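You operate a simulated robot arm through the tools that you are given. There is no shell and no other tool. Be economical: measure what you need, move in short steps, check, and stop when the job is done.

Carry out the task below with a simulated robot arm. There is one attempt and no reset: what you move stays moved.

TASK
Put the polishing pad on the white plate on the top of the dining table.
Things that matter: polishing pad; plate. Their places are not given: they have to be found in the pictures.

It is judged by the outcome, as a careful person would: the job done as asked, and still so three seconds after it is handed in. It fails if anything else is knocked over, pushed out of place, dropped, spilled or broken.

THE ROBOT
A 6-joint arm with a two-finger parallel gripper, fixed in place. Base frame: the origin is at the foot of the arm, x ahead of it, y to its left, z up; the work surface is at about z = 0. Lengths are in m, angles in degrees, forces in N, time in s.
With the tool pointing down near the work surface it reaches from about 0.14 to 0.58 m from the base axis. Its first joint turns from -66.0 to 66.0 degrees. Payload 2.1 kg.
Tool frame: the origin (TCP) lies between the finger pads and is the grasp point; the fingertips stand 0.03 m ahead of it; z points along the fingers, y is the line along which they close. The gripper opens to 0.094 m. The fingers are 0.028 m wide and 0.01 m thick; the gripper's body (0.05 by 0.096 m) begins 0.055 m behind the TCP.
Orientation is that of the tool frame in the base frame, as a unit quaternion [x, y, z, w]. With the fingers straight down and closing along the base's y, the tool's x points along the base's -x, its y along +y and its z along -z.

THE INTERFACE
- The arm moves only by the tool arm_command. Its argument "moves" is a list of rows, each a list of 7 numbers: the turn, a rotation vector about the tool's x, y, z in rad, then the shift along the tool's x, y, z in m, then the finger opening in m, from 0 to 0.094. In form: [[ax, ay, az, tx, ty, tz, gripper], ...]. A call has 1 to 8 rows; each row is the pose to reach, as a shift and turn from the pose commanded when the call began, along the tool's axes at that moment. A row lasts 0.2 s, in which the tool goes at most 0.05 m and 8.6 degrees; a call with a longer step from one row to the next is refused whole, and so is a gripper value outside its range. A pose out of reach is approached as far as the arm can. The call stops where the force on the tool passes 40 N (or 10 N more than at its start, if that is more) or the arm is blocked; 0.2 s more then pass. The fingers move at their own pace (about 0.072 m/s each) and stop on an object; they squeeze with about 42 N. The grip force told is the motor's: it shows also when the fingers shut on nothing. Time passes only in rows, and 0.2 s behind the last, so rows that repeat a pose let the fingers close. It gives the time, the measured TCP pose, the force on the tool (base axes), the opening and the grip force at its end, in the units of the frame above (readings bear some noise), and new pictures: "pictures" is both (left out), scene, wrist or none.
- Cameras (640 x 400 px; columns grow to the right, rows downward): "scene" is fixed at [0.061, -0.3787, 0.4758]; the picture's right is [0.71, -0.70, 0.00], its down [-0.45, -0.46, -0.77] and it looks along [0.54, 0.55, -0.64] (base axes); focal length 221 px, centre (320, 200). "wrist" rides on the gripper at [-0.037, 0, -0.058] in the tool frame; the picture's right is [0.00, -1.00, 0.00], its down [0.97, 0.00, -0.24] and it looks along [0.24, 0.00, 0.97] (tool axes); focal length 218 px, centre (320, 200).
- point_at(camera, pixels): for up to 12 pixels [column, row] of the newest picture of that camera ("zoom" is the newest enlarged one), the place [x, y, z] in the base frame of the surface seen there, good to about 0.002 m. No time passes.
- enlarge(camera, box): a new picture of the part [left, top, right, bottom] of that camera's present view, enlarged. No time passes.
- sign_off(): hands the job in; it is judged then, once.

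Work in short steps. Measure before you move; look again where a grasp or a placing could have gone wrong, and mend it. You have 60 turns and 120 pictures in all, the two below and enlarged ones among them. Open the gripper and draw the arm clear of the work before you hand the job in, unless the task says otherwise; then end with one line.

The tools are called after "Emit:" as a command line: name --pt "numbers of a row" for each row, then --argument value for the rest, lists and objects as JSON in quotes. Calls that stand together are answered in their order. arm_command: Moves the arm, as the interface text tells. Its arguments: {"type":"object","properties":{"moves":{"type":"array","items":{"type":"array","items":{"type":"number"}}},"pictures":{"type":"string","enum":["both","scene","wrist","none"]}},"required":["moves"]} The other tools are called the same way: point_at (camera, pixels) gives the place of the surface under pixels of a picture; enlarge (camera, box) takes an enlarged picture of a part of a camera's view; sign_off () hands the job in.

At the start:

```text
time_s: 0.0
position: [0.2602, -0.0737, 0.2691]
tool_rot: [0.0, 1.0, -0.001, 0.0]
ft_force: [-0.9, -0.5, -0.2]
grip_width: 0.0942
finger_force: 0.0
```

scene: 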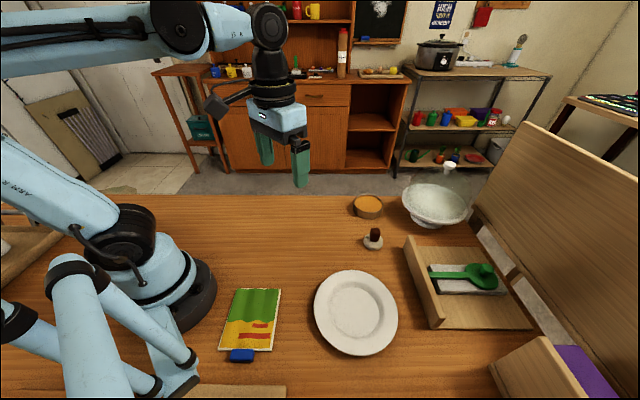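
wrist: 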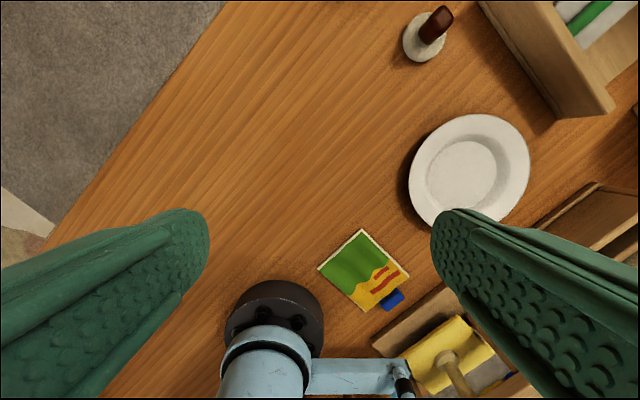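

The candidates for the pad are the white disc with a brown knob (373,238) and the round brown thing (368,205). I'll look closer at both.

Emit:
enlarge --camera "scene" --box '[330, 170, 490, 270]'

Emit:
enlarge --camera "scene" --box '[200, 270, 360, 370]'

Emit:
enlarge --camera "wrist" --box '[340, 0, 500, 100]'

Emit:
enlarge --camera "wrist" --box '[360, 280, 520, 380]'

Emit:
enlarge --camera "scene" --box '[400, 220, 640, 400]'

```text
4.00 times, centred on (410, 220) of scene
```

zoom: 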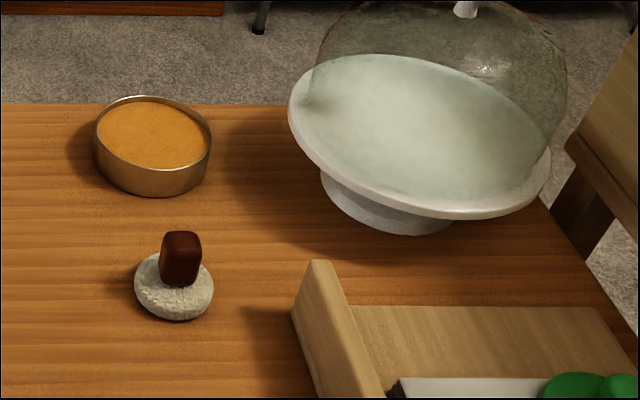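

```text
4.00 times, centred on (280, 320) of scene
```

zoom: 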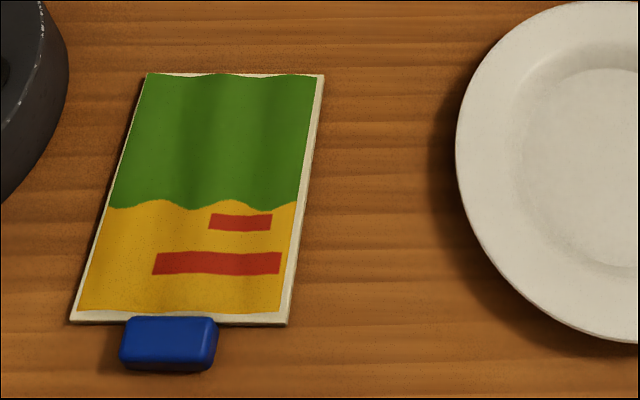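

```text
4.00 times, centred on (420, 50) of wrist
```

zoom: 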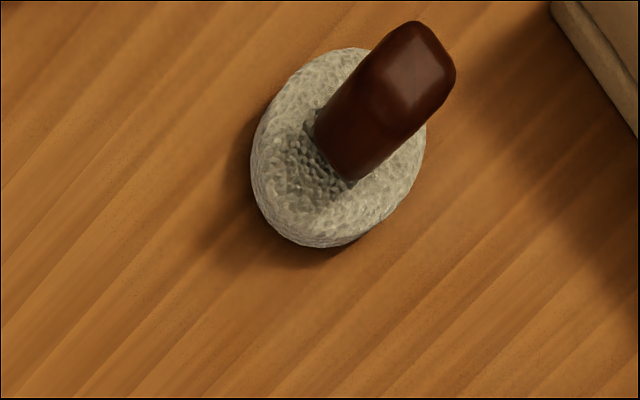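

```text
4.00 times, centred on (440, 330) of wrist
```

zoom: 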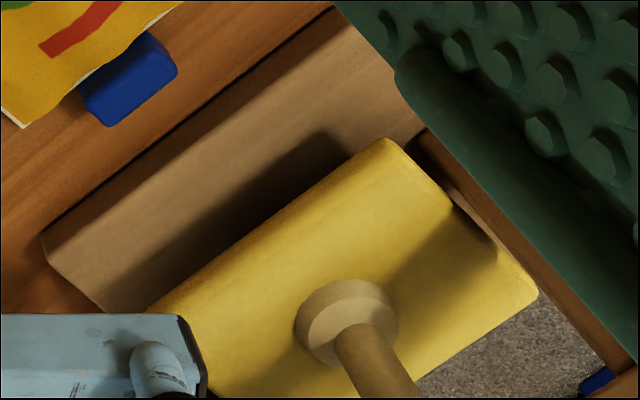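

```text
2.22 times, centred on (520, 310) of scene
```

zoom: 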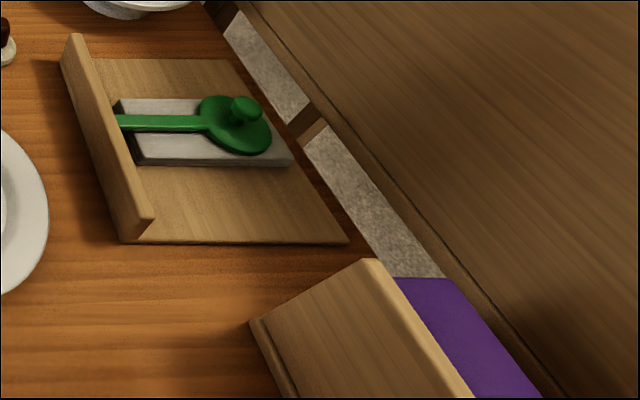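

The wool-like disc with the brown knob looks like the pad, but the yellow block at wrist (450,350) and the purple item are also possible. I'll move the wrist camera over to the boxes and check before choosing.

Emit:
arm_command --pt "0 0 0 0 -0.045 0 0.094" --pt "0 0 0 0 -0.09 0 0.094" --pt "0 0 0 0 -0.13 0 0.094"

Emit:
point_at --camera "scene" --pixels '[[376, 234], [373, 244], [356, 310], [316, 310], [397, 310], [356, 270], [356, 355], [365, 241], [383, 241]]'

```text
time_s: 0.8
position: [0.2612, -0.2047, 0.2672]
tool_rot: [0.001, 1.0, 0.0, 0.001]
ft_force: [0.5, -0.4, 0.1]
grip_width: 0.0938
finger_force: 0.1
```

scene: 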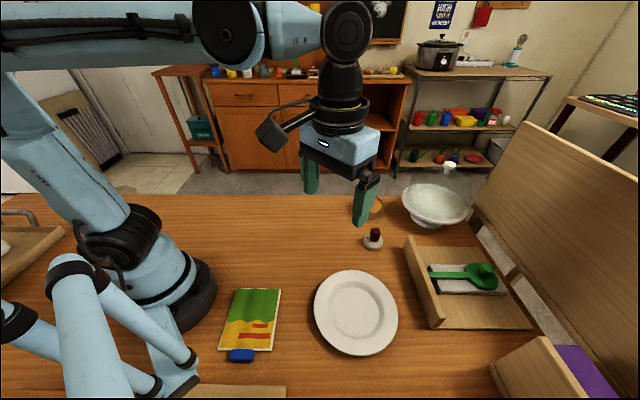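
wrist: 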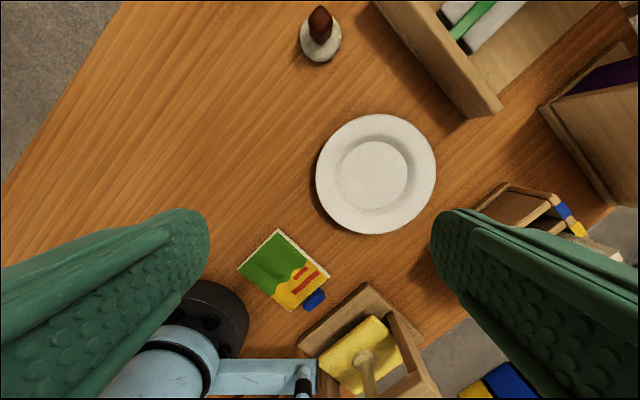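

```text
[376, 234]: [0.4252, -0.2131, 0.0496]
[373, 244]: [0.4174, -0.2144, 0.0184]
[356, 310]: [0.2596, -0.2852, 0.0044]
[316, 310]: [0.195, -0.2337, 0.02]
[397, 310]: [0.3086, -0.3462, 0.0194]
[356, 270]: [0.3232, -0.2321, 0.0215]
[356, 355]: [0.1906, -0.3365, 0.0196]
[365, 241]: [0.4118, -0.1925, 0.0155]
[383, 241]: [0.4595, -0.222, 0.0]
```

Emit:
enlarge --camera "wrist" --box '[280, 270, 480, 400]'

Emit:
enlarge --camera "wrist" --box '[440, 40, 640, 260]'

Emit:
enlarge --camera "wrist" --box '[280, 0, 380, 70]'

```text
3.08 times, centred on (380, 335) of wrist
```

zoom: 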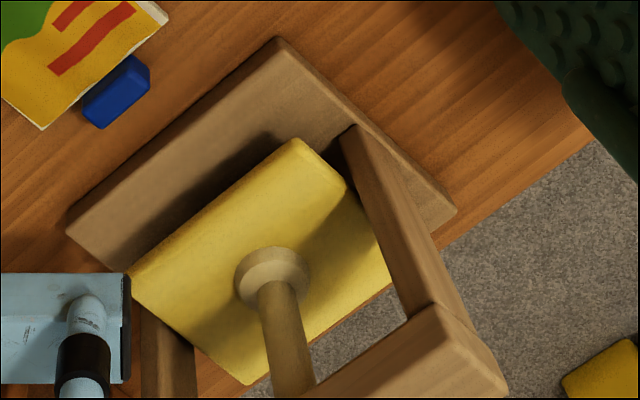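

```text
1.82 times, centred on (540, 150) of wrist
```

zoom: 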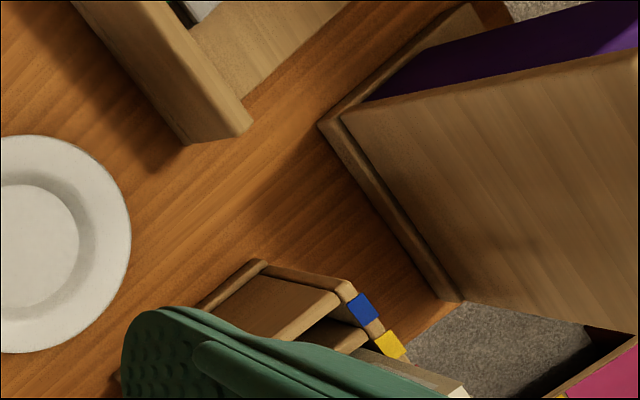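

```text
5.71 times, centred on (330, 35) of wrist
```

zoom: 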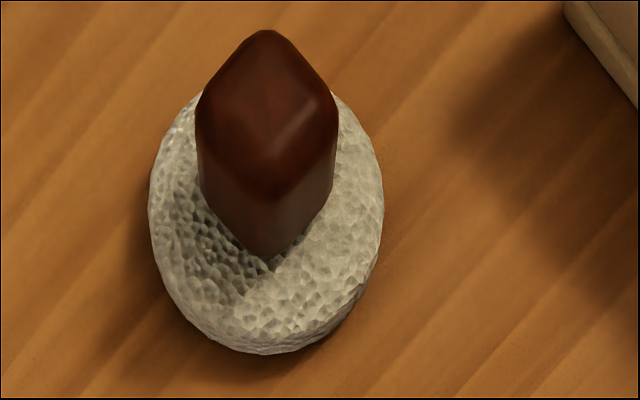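

The fuzzy white disc with the brown handle is the polishing pad. I'll measure its handle in the zoom.

Emit:
point_at --camera "zoom" --pixels '[[265, 45], [205, 105], [325, 105], [265, 110], [270, 185], [265, 240], [160, 200], [375, 200], [265, 340], [215, 170], [315, 170]]'

Emit:
point_at --camera "wrist" --pixels '[[375, 174], [320, 174], [434, 174], [375, 118], [375, 230], [385, 20], [500, 110], [440, 60]]'

```text
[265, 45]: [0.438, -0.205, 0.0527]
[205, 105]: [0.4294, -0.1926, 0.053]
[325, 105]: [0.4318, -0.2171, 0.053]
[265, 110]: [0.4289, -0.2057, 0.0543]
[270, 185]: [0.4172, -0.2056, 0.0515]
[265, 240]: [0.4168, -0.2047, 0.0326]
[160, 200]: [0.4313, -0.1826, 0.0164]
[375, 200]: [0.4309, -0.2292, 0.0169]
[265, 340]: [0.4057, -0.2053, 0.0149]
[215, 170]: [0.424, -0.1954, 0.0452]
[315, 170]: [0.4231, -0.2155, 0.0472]
```

```text
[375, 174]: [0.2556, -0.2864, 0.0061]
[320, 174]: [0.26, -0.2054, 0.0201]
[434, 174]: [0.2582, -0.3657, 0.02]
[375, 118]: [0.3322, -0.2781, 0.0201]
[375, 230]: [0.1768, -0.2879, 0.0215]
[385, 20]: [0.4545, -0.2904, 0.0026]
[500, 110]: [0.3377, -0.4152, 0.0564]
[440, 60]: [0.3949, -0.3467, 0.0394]
```

The handle is about 0.018 m square, centred near (0.430, -0.205) and turned roughly 45°, with its top at z 0.054. I'll go above it with the tool turned 45°.

Emit:
arm_command --pt "0 0 0.131 -0.028 0 0.02 0.094" --pt "0 0 0.262 -0.056 0 0.04 0.094" --pt "0 0 0.393 -0.085 0 0.06 0.08" --pt "0 0 0.524 -0.113 0 0.08 0.07" --pt "0 0 0.655 -0.141 0 0.1 0.06" --pt "0 0 0.785 -0.1695 -0.001 0.12 0.06" --pt "0 0 0.785 -0.1695 -0.001 0.13 0.06"

```text
time_s: 2.4
position: [0.4298, -0.2043, 0.1387]
tool_rot: [0.383, 0.924, 0.0, 0.001]
ft_force: [0.2, -0.6, 1.3]
grip_width: 0.06
finger_force: 0.0
```

scene: 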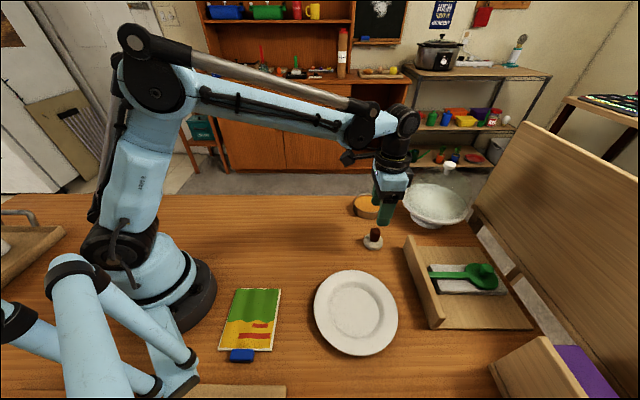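
wrist: 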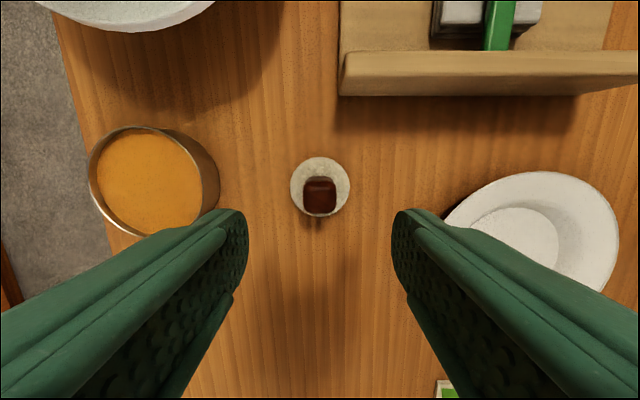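

Aligned with the handle at (320,193). I'll check the clearance to the brown tin and refine the handle centre.

Emit:
point_at --camera "wrist" --pixels '[[304, 195], [335, 195], [320, 180], [320, 208], [320, 193], [218, 185], [203, 210], [320, 165], [295, 185], [346, 185]]'

Emit:
enlarge --camera "wrist" --box '[270, 145, 370, 235]'

```text
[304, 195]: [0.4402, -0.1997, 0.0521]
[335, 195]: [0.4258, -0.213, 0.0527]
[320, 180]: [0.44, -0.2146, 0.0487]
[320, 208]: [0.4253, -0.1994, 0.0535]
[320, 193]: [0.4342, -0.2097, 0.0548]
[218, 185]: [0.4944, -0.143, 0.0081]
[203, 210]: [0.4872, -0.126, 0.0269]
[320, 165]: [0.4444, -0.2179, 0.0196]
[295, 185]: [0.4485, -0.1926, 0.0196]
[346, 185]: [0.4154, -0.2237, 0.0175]
```

```text
4.44 times, centred on (320, 190) of wrist
```

zoom: 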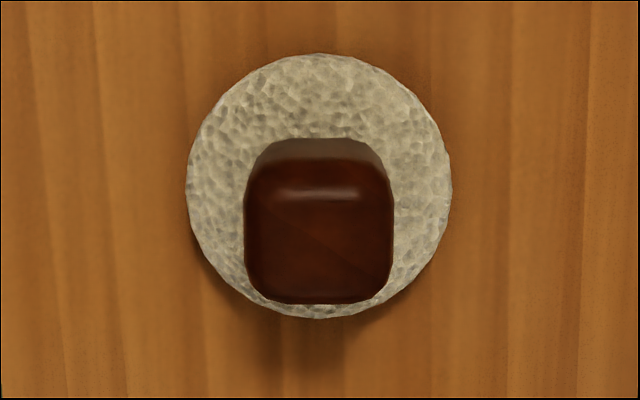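

Emit:
arm_command --pt "0 0 0 -0.003 0 0.03 0.05" --pt "0 0 0 -0.003 0 0.06 0.05" --pt "0 0 0 -0.003 0 0.082 0.05" --pt "0 0 0 -0.003 0 0.082 0.05"

```text
time_s: 3.4
position: [0.4324, -0.2067, 0.0569]
tool_rot: [0.382, 0.924, 0.0, 0.0]
ft_force: [-0.3, 0.3, 0.2]
grip_width: 0.0502
finger_force: 0.1
```

scene: 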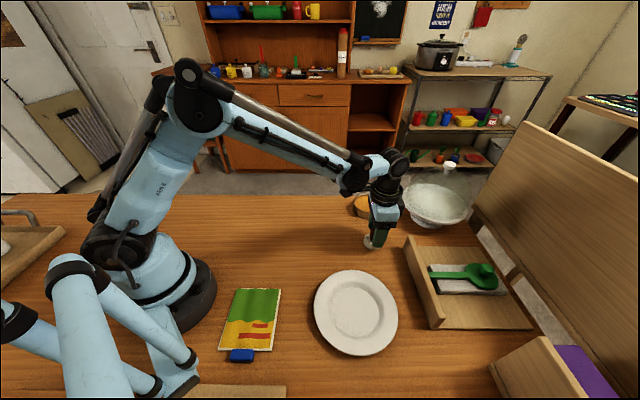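
wrist: 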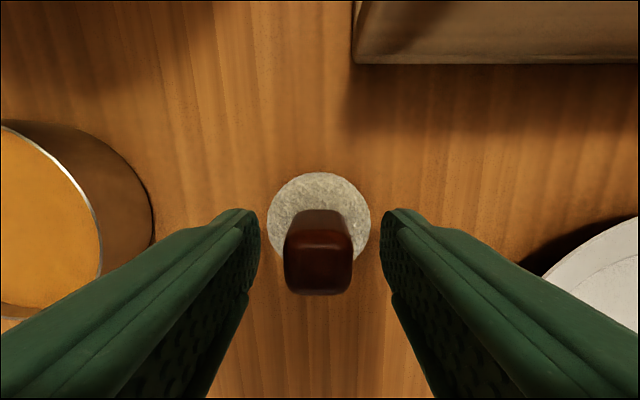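

The handle sits between the fingers, so I'll close on it.

Emit:
arm_command --pt "0 0 0 0 0 0 0.03" --pt "0 0 0 0 0 0 0.01" --pt "0 0 0 0 0 0 0.005" --pt "0 0 0 0 0 0 0.005" --pictures "none"

Emit:
arm_command --pt "0 0 0 0 0 -0.03 0.005" --pt "0 0 0 0 0 -0.06 0.005" --pt "0 0 0 0 0 -0.08 0.005"

```text
time_s: 4.4
position: [0.4318, -0.2066, 0.058]
tool_rot: [0.383, 0.924, 0.0, -0.001]
ft_force: [0.5, -0.3, 0.3]
grip_width: 0.0269
finger_force: 42.5
```

```text
time_s: 5.2
position: [0.4326, -0.207, 0.138]
tool_rot: [0.383, 0.924, 0.0, -0.001]
ft_force: [-0.2, 0.1, 0.2]
grip_width: 0.0229
finger_force: 41.9
```

scene: 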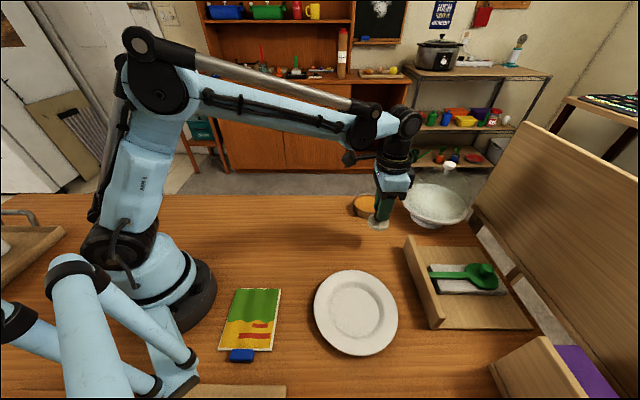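
wrist: 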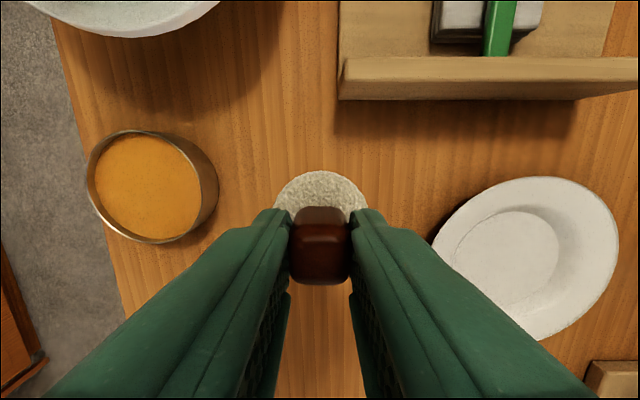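

The pad is held. Next I'll carry it over the plate centre, about (0.257, -0.286).

Emit:
arm_command --pt "0 0 0 0.0136 -0.036 0 0.005" --pt "0 0 0 0.0272 -0.072 0 0.005" --pt "0 0 0 0.0408 -0.108 0 0.005" --pt "0 0 0 0.0544 -0.144 0 0.005" --pt "0 0 0 0.068 -0.18 0 0.005" --pt "0 0 0 0.068 -0.18 0 0.005"

```text
time_s: 6.6
position: [0.2588, -0.2857, 0.1372]
tool_rot: [0.383, 0.924, 0.0, 0.0]
ft_force: [-0.2, 0.9, -0.8]
grip_width: 0.0226
finger_force: 41.9
```

scene: 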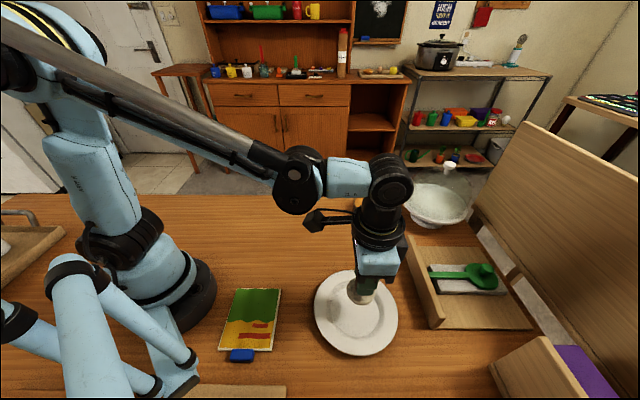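
wrist: 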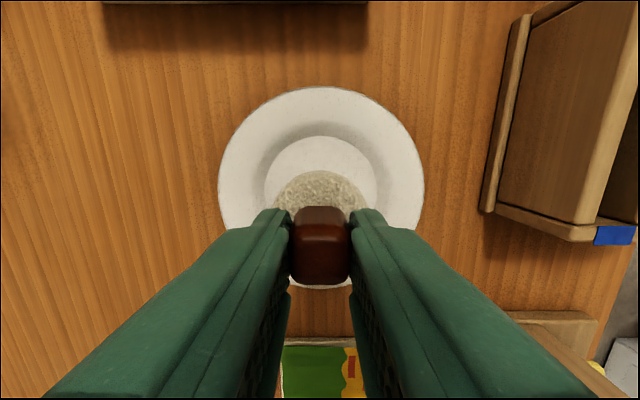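

Before I lower it, I'll check clearance to the nearby boxes.

Emit:
point_at --camera "wrist" --pixels '[[484, 208], [527, 20], [575, 240], [570, 225], [535, 60], [250, 5], [322, 150], [320, 180], [555, 330]]'

Emit:
arm_command --pt "0 0 0 0 0 0.025 0.005" --pt "0 0 0 0 0 0.045 0.005" --pt "0 0 0 0 0 0.06 0.005" --pt "0 0 0 0 0 0.066 0.005"

```text
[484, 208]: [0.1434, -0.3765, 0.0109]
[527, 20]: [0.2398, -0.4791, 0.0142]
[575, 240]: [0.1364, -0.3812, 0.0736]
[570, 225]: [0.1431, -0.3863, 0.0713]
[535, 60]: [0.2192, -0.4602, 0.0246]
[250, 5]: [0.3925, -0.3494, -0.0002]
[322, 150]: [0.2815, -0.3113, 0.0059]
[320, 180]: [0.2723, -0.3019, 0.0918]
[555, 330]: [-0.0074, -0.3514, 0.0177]
```

```text
time_s: 7.6
position: [0.257, -0.2853, 0.0688]
tool_rot: [0.383, 0.924, -0.001, 0.0]
ft_force: [-0.2, -0.5, -0.2]
grip_width: 0.0226
finger_force: 41.6
```

scene: 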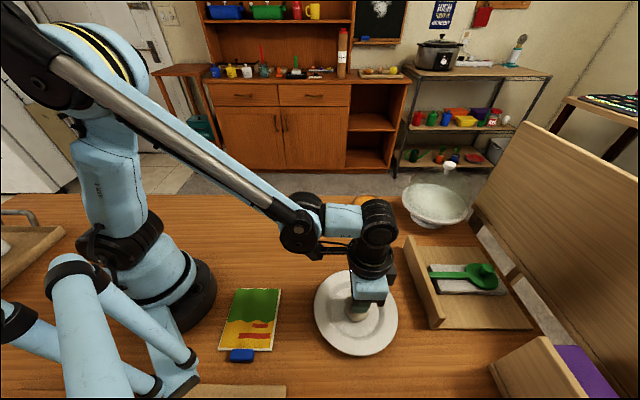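
wrist: 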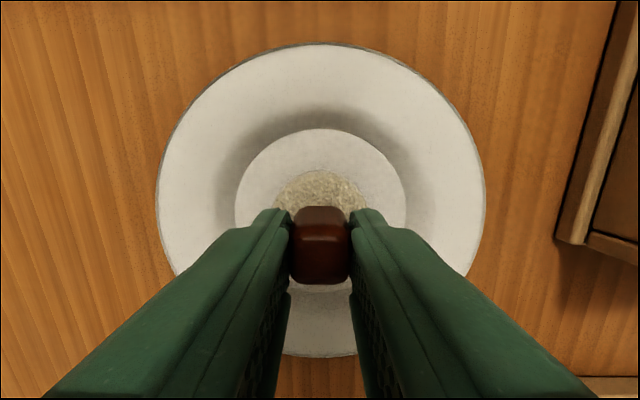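

No contact yet, so I'll lower in small steps.

Emit:
arm_command --pt "0 0 0 0 0 0.003 0.005" --pt "0 0 0 0 0 0.005 0.005" --pt "0 0 0 0 0 0.005 0.005" --pictures "none"

```text
time_s: 8.4
position: [0.2569, -0.286, 0.0665]
tool_rot: [0.382, 0.924, 0.0, 0.001]
ft_force: [0.3, -2.3, 34.3]
grip_width: 0.0227
finger_force: 42.2
```

The pad touched the plate at 34 N. I'll ease the pressure and release.

Emit:
arm_command --pt "0 0 0 0 0 -0.002 0.005" --pt "0 0 0 0 0 -0.002 0.005" --pictures "none"

Emit:
arm_command --pt "0 0 0 0 0 0 0.025" --pt "0 0 0 0 0 0 0.035" --pt "0 0 0 0 0 0 0.05" --pt "0 0 0 0 0 0 0.05"

```text
time_s: 9.0
position: [0.2576, -0.2856, 0.0667]
tool_rot: [0.383, 0.924, 0.0, 0.0]
ft_force: [-0.3, 0.8, 0.3]
grip_width: 0.0225
finger_force: 41.8
```

```text
time_s: 10.0
position: [0.2572, -0.2846, 0.0683]
tool_rot: [0.383, 0.924, 0.001, 0.0]
ft_force: [0.2, -0.3, -0.3]
grip_width: 0.0498
finger_force: 0.0
```

scene: 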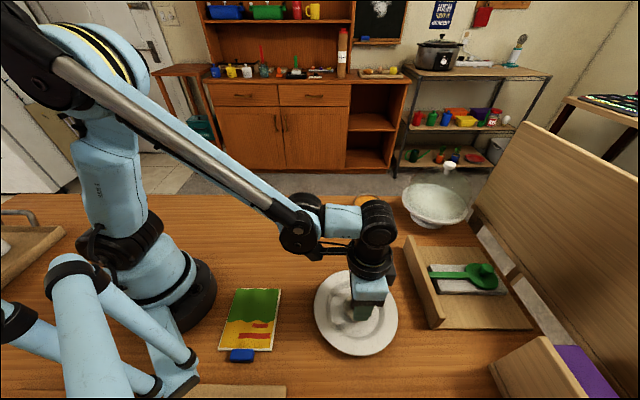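
wrist: 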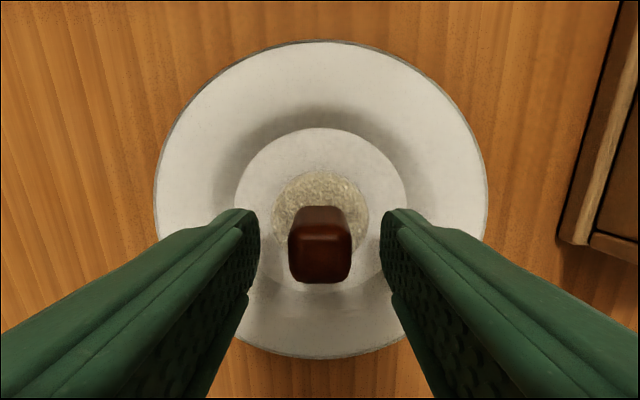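

It's released and standing upright. I'll retreat straight up and then move away.

Emit:
arm_command --pt "0 0 0 0 0 -0.03 0.05" --pt "0 0 0 0 0 -0.065 0.05" --pt "0 0 0 0 0 -0.11 0.05" --pt "0 0 0 0 0 -0.155 0.05" --pt "0 0 0 0 0 -0.195 0.05" --pt "0 0 0 0.025 0.025 -0.195 0.05" --pt "0 0 0 0.05 0.05 -0.195 0.05" --pt "0 0 0 0.075 0.075 -0.195 0.05"

```text
time_s: 11.8
position: [0.2552, -0.1799, 0.2628]
tool_rot: [0.383, 0.924, 0.0, 0.0]
ft_force: [-0.2, 0.1, 0.8]
grip_width: 0.0499
finger_force: 0.2
```

scene: 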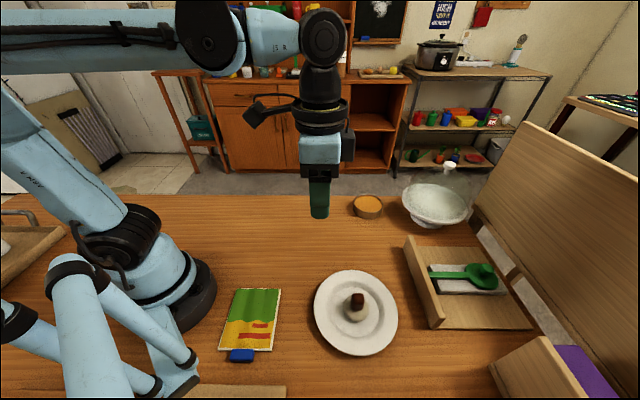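
wrist: 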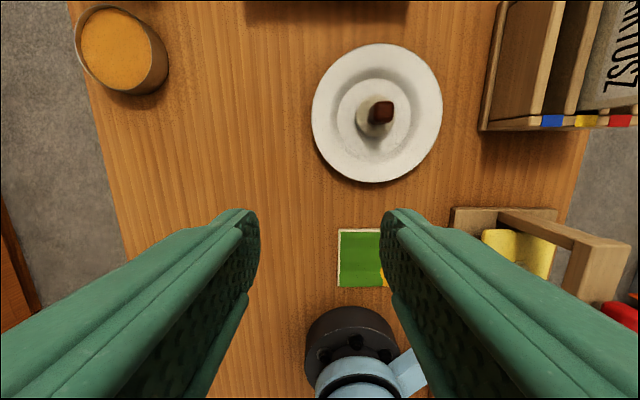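

The pad stands upright in the middle of the plate at (357,305), nothing else has moved, and the arm is clear.

Emit:
sign_off

```text
The job is handed in.
```

I put the polishing pad upright in the middle of the white plate. I took the pad to be the fuzzy white disc with the brown handle. The last pictures show nothing else disturbed, and the arm was open and clear when I handed in.
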